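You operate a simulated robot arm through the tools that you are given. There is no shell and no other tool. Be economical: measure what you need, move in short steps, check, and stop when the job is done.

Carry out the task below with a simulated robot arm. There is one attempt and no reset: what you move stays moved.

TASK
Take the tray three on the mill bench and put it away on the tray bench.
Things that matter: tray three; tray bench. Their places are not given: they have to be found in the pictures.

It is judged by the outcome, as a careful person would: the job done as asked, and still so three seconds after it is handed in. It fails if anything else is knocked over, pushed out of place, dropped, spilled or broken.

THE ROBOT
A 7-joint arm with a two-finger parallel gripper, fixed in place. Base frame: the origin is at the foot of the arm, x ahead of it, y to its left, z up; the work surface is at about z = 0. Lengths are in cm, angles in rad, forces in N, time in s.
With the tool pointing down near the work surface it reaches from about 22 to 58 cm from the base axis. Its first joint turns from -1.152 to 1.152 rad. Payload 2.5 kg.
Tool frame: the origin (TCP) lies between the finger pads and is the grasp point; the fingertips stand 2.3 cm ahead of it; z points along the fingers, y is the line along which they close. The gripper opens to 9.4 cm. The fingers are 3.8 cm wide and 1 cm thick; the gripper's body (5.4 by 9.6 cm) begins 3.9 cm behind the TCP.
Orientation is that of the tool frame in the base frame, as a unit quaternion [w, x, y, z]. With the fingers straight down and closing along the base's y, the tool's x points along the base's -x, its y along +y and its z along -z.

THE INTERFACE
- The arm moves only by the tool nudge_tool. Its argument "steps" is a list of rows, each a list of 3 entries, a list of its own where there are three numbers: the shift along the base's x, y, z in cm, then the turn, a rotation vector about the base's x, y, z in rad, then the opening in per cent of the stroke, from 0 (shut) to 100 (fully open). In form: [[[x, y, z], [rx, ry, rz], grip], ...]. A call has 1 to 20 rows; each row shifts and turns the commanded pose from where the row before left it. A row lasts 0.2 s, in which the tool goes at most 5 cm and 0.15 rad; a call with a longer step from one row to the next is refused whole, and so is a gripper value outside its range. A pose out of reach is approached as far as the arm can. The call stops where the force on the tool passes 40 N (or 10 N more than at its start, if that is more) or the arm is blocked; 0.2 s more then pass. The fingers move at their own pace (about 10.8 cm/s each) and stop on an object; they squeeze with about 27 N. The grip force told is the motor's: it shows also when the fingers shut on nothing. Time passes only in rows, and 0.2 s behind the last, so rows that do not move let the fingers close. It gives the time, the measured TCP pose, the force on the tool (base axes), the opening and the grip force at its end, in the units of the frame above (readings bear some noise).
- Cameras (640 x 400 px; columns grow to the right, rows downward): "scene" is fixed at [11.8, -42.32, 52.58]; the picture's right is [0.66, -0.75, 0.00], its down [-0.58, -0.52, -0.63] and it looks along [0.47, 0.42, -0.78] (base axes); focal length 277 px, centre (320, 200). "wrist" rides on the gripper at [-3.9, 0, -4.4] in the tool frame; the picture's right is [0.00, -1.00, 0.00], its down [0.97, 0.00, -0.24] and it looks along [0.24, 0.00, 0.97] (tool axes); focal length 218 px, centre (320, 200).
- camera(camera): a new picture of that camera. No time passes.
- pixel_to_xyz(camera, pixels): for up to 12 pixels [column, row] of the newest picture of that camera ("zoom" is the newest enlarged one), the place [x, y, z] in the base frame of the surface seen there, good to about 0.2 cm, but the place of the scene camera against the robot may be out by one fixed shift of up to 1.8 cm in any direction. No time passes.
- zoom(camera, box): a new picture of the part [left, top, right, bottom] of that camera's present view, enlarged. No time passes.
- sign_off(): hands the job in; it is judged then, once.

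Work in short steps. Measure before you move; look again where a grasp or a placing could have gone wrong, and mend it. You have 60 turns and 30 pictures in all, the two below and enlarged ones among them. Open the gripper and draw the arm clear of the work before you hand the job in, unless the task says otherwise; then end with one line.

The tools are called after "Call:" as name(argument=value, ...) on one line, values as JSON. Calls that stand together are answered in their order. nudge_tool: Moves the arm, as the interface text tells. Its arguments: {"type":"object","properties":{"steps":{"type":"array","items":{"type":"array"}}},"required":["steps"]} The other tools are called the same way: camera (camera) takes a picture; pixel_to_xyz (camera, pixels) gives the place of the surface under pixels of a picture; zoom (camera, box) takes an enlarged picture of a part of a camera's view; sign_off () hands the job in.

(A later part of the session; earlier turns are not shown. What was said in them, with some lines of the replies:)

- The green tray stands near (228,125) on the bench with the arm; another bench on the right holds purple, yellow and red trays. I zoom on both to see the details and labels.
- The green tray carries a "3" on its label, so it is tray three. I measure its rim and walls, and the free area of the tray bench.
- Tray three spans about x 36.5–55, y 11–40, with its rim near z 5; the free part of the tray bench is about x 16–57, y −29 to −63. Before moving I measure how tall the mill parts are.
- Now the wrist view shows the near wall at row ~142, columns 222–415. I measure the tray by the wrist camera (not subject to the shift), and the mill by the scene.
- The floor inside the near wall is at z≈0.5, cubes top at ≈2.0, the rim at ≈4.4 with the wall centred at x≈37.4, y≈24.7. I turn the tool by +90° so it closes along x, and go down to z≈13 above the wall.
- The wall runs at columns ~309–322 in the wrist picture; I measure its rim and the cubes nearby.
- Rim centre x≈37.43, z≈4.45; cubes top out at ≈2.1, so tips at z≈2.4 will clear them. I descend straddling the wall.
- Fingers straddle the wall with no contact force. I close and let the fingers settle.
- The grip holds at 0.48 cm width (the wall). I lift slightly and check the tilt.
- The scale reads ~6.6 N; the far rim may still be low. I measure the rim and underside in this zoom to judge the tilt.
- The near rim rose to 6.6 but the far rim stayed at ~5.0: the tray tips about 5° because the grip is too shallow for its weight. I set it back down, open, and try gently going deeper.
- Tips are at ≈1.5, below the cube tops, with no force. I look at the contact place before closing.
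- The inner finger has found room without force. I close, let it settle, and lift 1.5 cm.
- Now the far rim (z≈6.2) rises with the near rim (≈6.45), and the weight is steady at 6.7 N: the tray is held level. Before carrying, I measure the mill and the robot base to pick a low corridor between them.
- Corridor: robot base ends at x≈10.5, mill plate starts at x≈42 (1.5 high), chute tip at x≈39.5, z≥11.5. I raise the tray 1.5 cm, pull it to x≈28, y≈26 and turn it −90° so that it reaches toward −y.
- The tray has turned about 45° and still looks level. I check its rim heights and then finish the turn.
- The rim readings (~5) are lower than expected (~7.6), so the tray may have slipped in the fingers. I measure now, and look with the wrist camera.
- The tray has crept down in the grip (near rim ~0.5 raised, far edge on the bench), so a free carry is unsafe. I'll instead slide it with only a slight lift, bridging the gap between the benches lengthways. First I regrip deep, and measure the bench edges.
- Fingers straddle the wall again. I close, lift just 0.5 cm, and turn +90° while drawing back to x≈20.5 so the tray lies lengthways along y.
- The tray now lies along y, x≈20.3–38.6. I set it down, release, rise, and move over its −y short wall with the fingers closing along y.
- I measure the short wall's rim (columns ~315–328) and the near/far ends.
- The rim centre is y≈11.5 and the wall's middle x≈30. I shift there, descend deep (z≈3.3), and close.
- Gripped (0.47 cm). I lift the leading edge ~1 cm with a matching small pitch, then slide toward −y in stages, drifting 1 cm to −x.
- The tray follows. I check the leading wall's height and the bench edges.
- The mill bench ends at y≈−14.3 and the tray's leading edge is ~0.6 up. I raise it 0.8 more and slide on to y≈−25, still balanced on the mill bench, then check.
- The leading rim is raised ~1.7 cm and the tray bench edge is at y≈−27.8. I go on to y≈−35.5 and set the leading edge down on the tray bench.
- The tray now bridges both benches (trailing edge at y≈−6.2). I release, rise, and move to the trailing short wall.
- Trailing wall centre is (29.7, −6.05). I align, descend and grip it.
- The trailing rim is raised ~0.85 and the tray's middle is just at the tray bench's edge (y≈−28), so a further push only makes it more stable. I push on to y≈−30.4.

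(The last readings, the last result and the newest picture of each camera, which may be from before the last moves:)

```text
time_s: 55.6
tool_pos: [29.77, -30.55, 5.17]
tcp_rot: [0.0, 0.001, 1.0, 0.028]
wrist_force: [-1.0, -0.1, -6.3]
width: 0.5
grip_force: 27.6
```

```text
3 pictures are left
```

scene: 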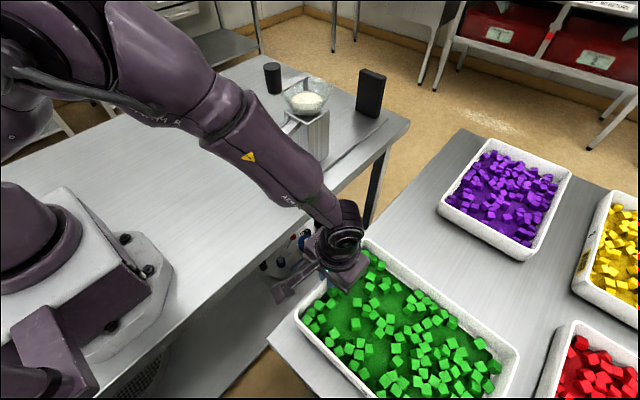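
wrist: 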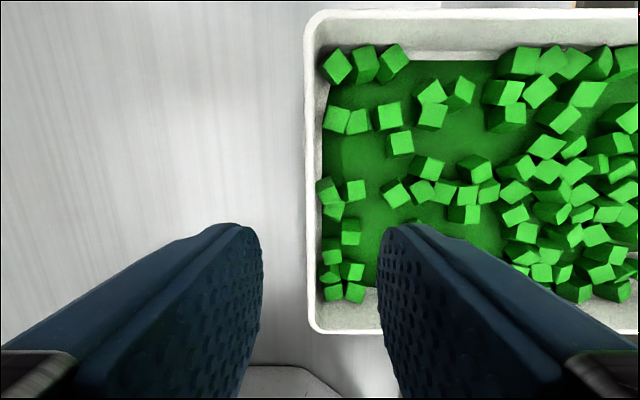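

Call:
pixel_to_xyz(camera="scene", pixels=[[297, 312], [370, 242], [518, 352], [285, 332], [290, 322], [450, 310], [512, 385], [550, 360], [375, 235], [545, 350]])

```text
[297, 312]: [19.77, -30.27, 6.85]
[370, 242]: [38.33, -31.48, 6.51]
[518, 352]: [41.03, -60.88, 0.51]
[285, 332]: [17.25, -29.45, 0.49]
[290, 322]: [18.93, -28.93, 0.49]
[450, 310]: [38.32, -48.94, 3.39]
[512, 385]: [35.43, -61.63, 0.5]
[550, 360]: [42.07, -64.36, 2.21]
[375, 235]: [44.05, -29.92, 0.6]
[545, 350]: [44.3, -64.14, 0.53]
```

The tray is over the tray bench: trailing edge y≈−30.3 (bench edge ≈−28), leading edge ≈−59.5, red tray at −64.3. I lower it about 1.9 cm, then release and rise.

Call:
nudge_tool(steps=[[[0, 0, -0.4], [-0.013, 0, 0], 0], [[0, 0, -0.5], [-0.015, 0, 0], 0], [[0, 0, -0.5], [-0.015, 0, 0], 0], [[0, 0, -0.3], [-0.013, 0, 0], 0], [[0, 0, -0.15], [0, 0, 0], 0], [[0, 0, 0], [0, 0, 0], 0]])

Call:
nudge_tool(steps=[[[0, 0, 0], [0, 0, 0], 10], [[0, 0, 0], [0, 0, 0], 30], [[0, 0, 0], [0, 0, 0], 40], [[0, 0, 0], [0, 0, 0], 40], [[0, 0, 2], [0, 0, 0], 40], [[0, 0, 3], [0, 0, 0], 40], [[0, 0, 4], [0, 0, 0], 40], [[0, 0, 4], [0, 0, 0], 40], [[-0.5, 2, 4], [0, 0, 0], 40], [[-0.5, 4, 3], [0, 0, 0], 40], [[0, 4, 2], [0, 0, 0], 40], [[0, 4, 0], [0, 0, 0], 40], [[0, 4, 0], [0, 0, 0], 40], [[0, 3, 0], [0, 0, 0], 40], [[0, 0, 0], [0, 0, 0], 40]])

Call:
camera(camera="scene")

```text
time_s: 57.0
tool_pos: [29.75, -30.42, 3.28]
tcp_rot: [0.0, 0.001, 1.0, 0.0]
wrist_force: [-0.3, -0.1, -5.3]
width: 0.51
grip_force: 27.5
```

```text
refused: row 10 steps farther than a row can; nothing moved
```

```text
2 pictures are left
```

scene: 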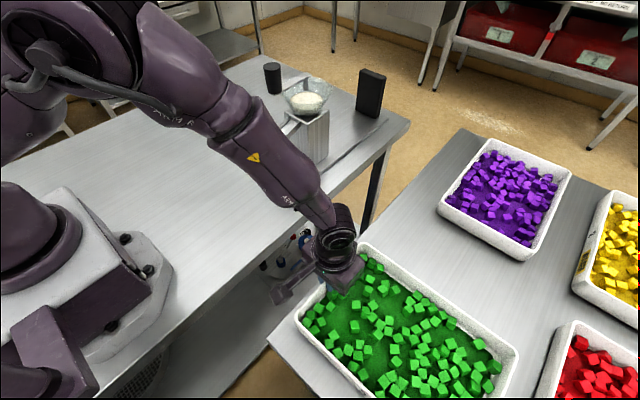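

TCP is back at gripping height; I lower a further 0.2 (it stops on contact), then release and withdraw with shorter steps.

Call:
nudge_tool(steps=[[[0, 0, -0.2], [0, 0, 0], 0], [[0, 0, 0], [0, 0, 0], 10], [[0, 0, 0], [0, 0, 0], 30], [[0, 0, 0], [0, 0, 0], 40], [[0, 0, 0], [0, 0, 0], 40], [[0, 0, 2], [0, 0, 0], 40], [[0, 0, 3], [0, 0, 0], 40], [[0, 0, 4], [0, 0, 0], 40], [[0, 0, 4], [0, 0, 0], 40], [[0, 0, 4], [0, 0, 0], 40], [[0, 2, 3], [0, 0, 0], 40], [[0, 4, 1], [0, 0, 0], 40], [[0, 4, 0], [0, 0, 0], 40], [[0, 4, 0], [0, 0, 0], 40], [[0, 3, 0], [0, 0, 0], 40], [[0, 0, 0], [0, 0, 0], 40]])

Call:
camera(camera="scene")

Call:
pixel_to_xyz(camera="scene", pixels=[[296, 317], [368, 247], [516, 350], [450, 312], [340, 275], [284, 335], [550, 360], [514, 380], [505, 365]])

```text
time_s: 60.4
tool_pos: [29.82, -13.2, 24.3]
tcp_rot: [-0.001, 0.001, 1.0, 0.0]
wrist_force: [-0.3, 0.2, 0.1]
width: 3.79
grip_force: 0.1
```

```text
1 pictures are left
```

scene: 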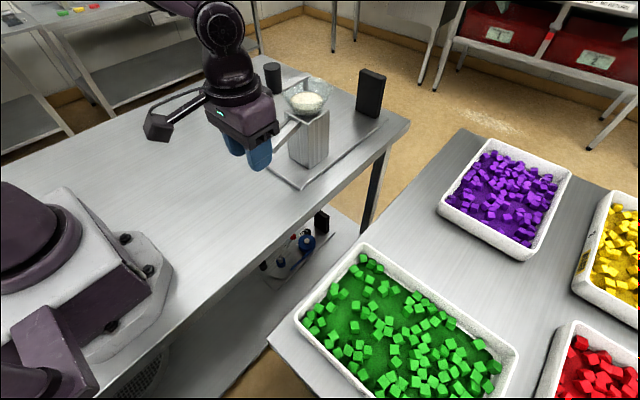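

```text
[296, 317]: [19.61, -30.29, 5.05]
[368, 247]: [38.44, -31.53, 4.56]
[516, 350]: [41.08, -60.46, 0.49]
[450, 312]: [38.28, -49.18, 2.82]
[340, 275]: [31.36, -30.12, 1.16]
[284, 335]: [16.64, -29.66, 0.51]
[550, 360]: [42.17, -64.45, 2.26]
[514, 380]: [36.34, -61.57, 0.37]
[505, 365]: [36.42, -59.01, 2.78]
```

The tray sits flat (rim z≈5 by the scene camera, its resting value), fully on the tray bench and clear of the other trays. The mill is untouched, and the arm is open and clear.

Call:
sign_off()

```text
The job is handed in.
```

Tray three is on the tray bench, sitting flat with about 5 cm to the red tray. It crept down in the grip during the first lift, so I slid it lengthways across the gap between the benches instead of carrying it. The mill and the other trays are where they were.
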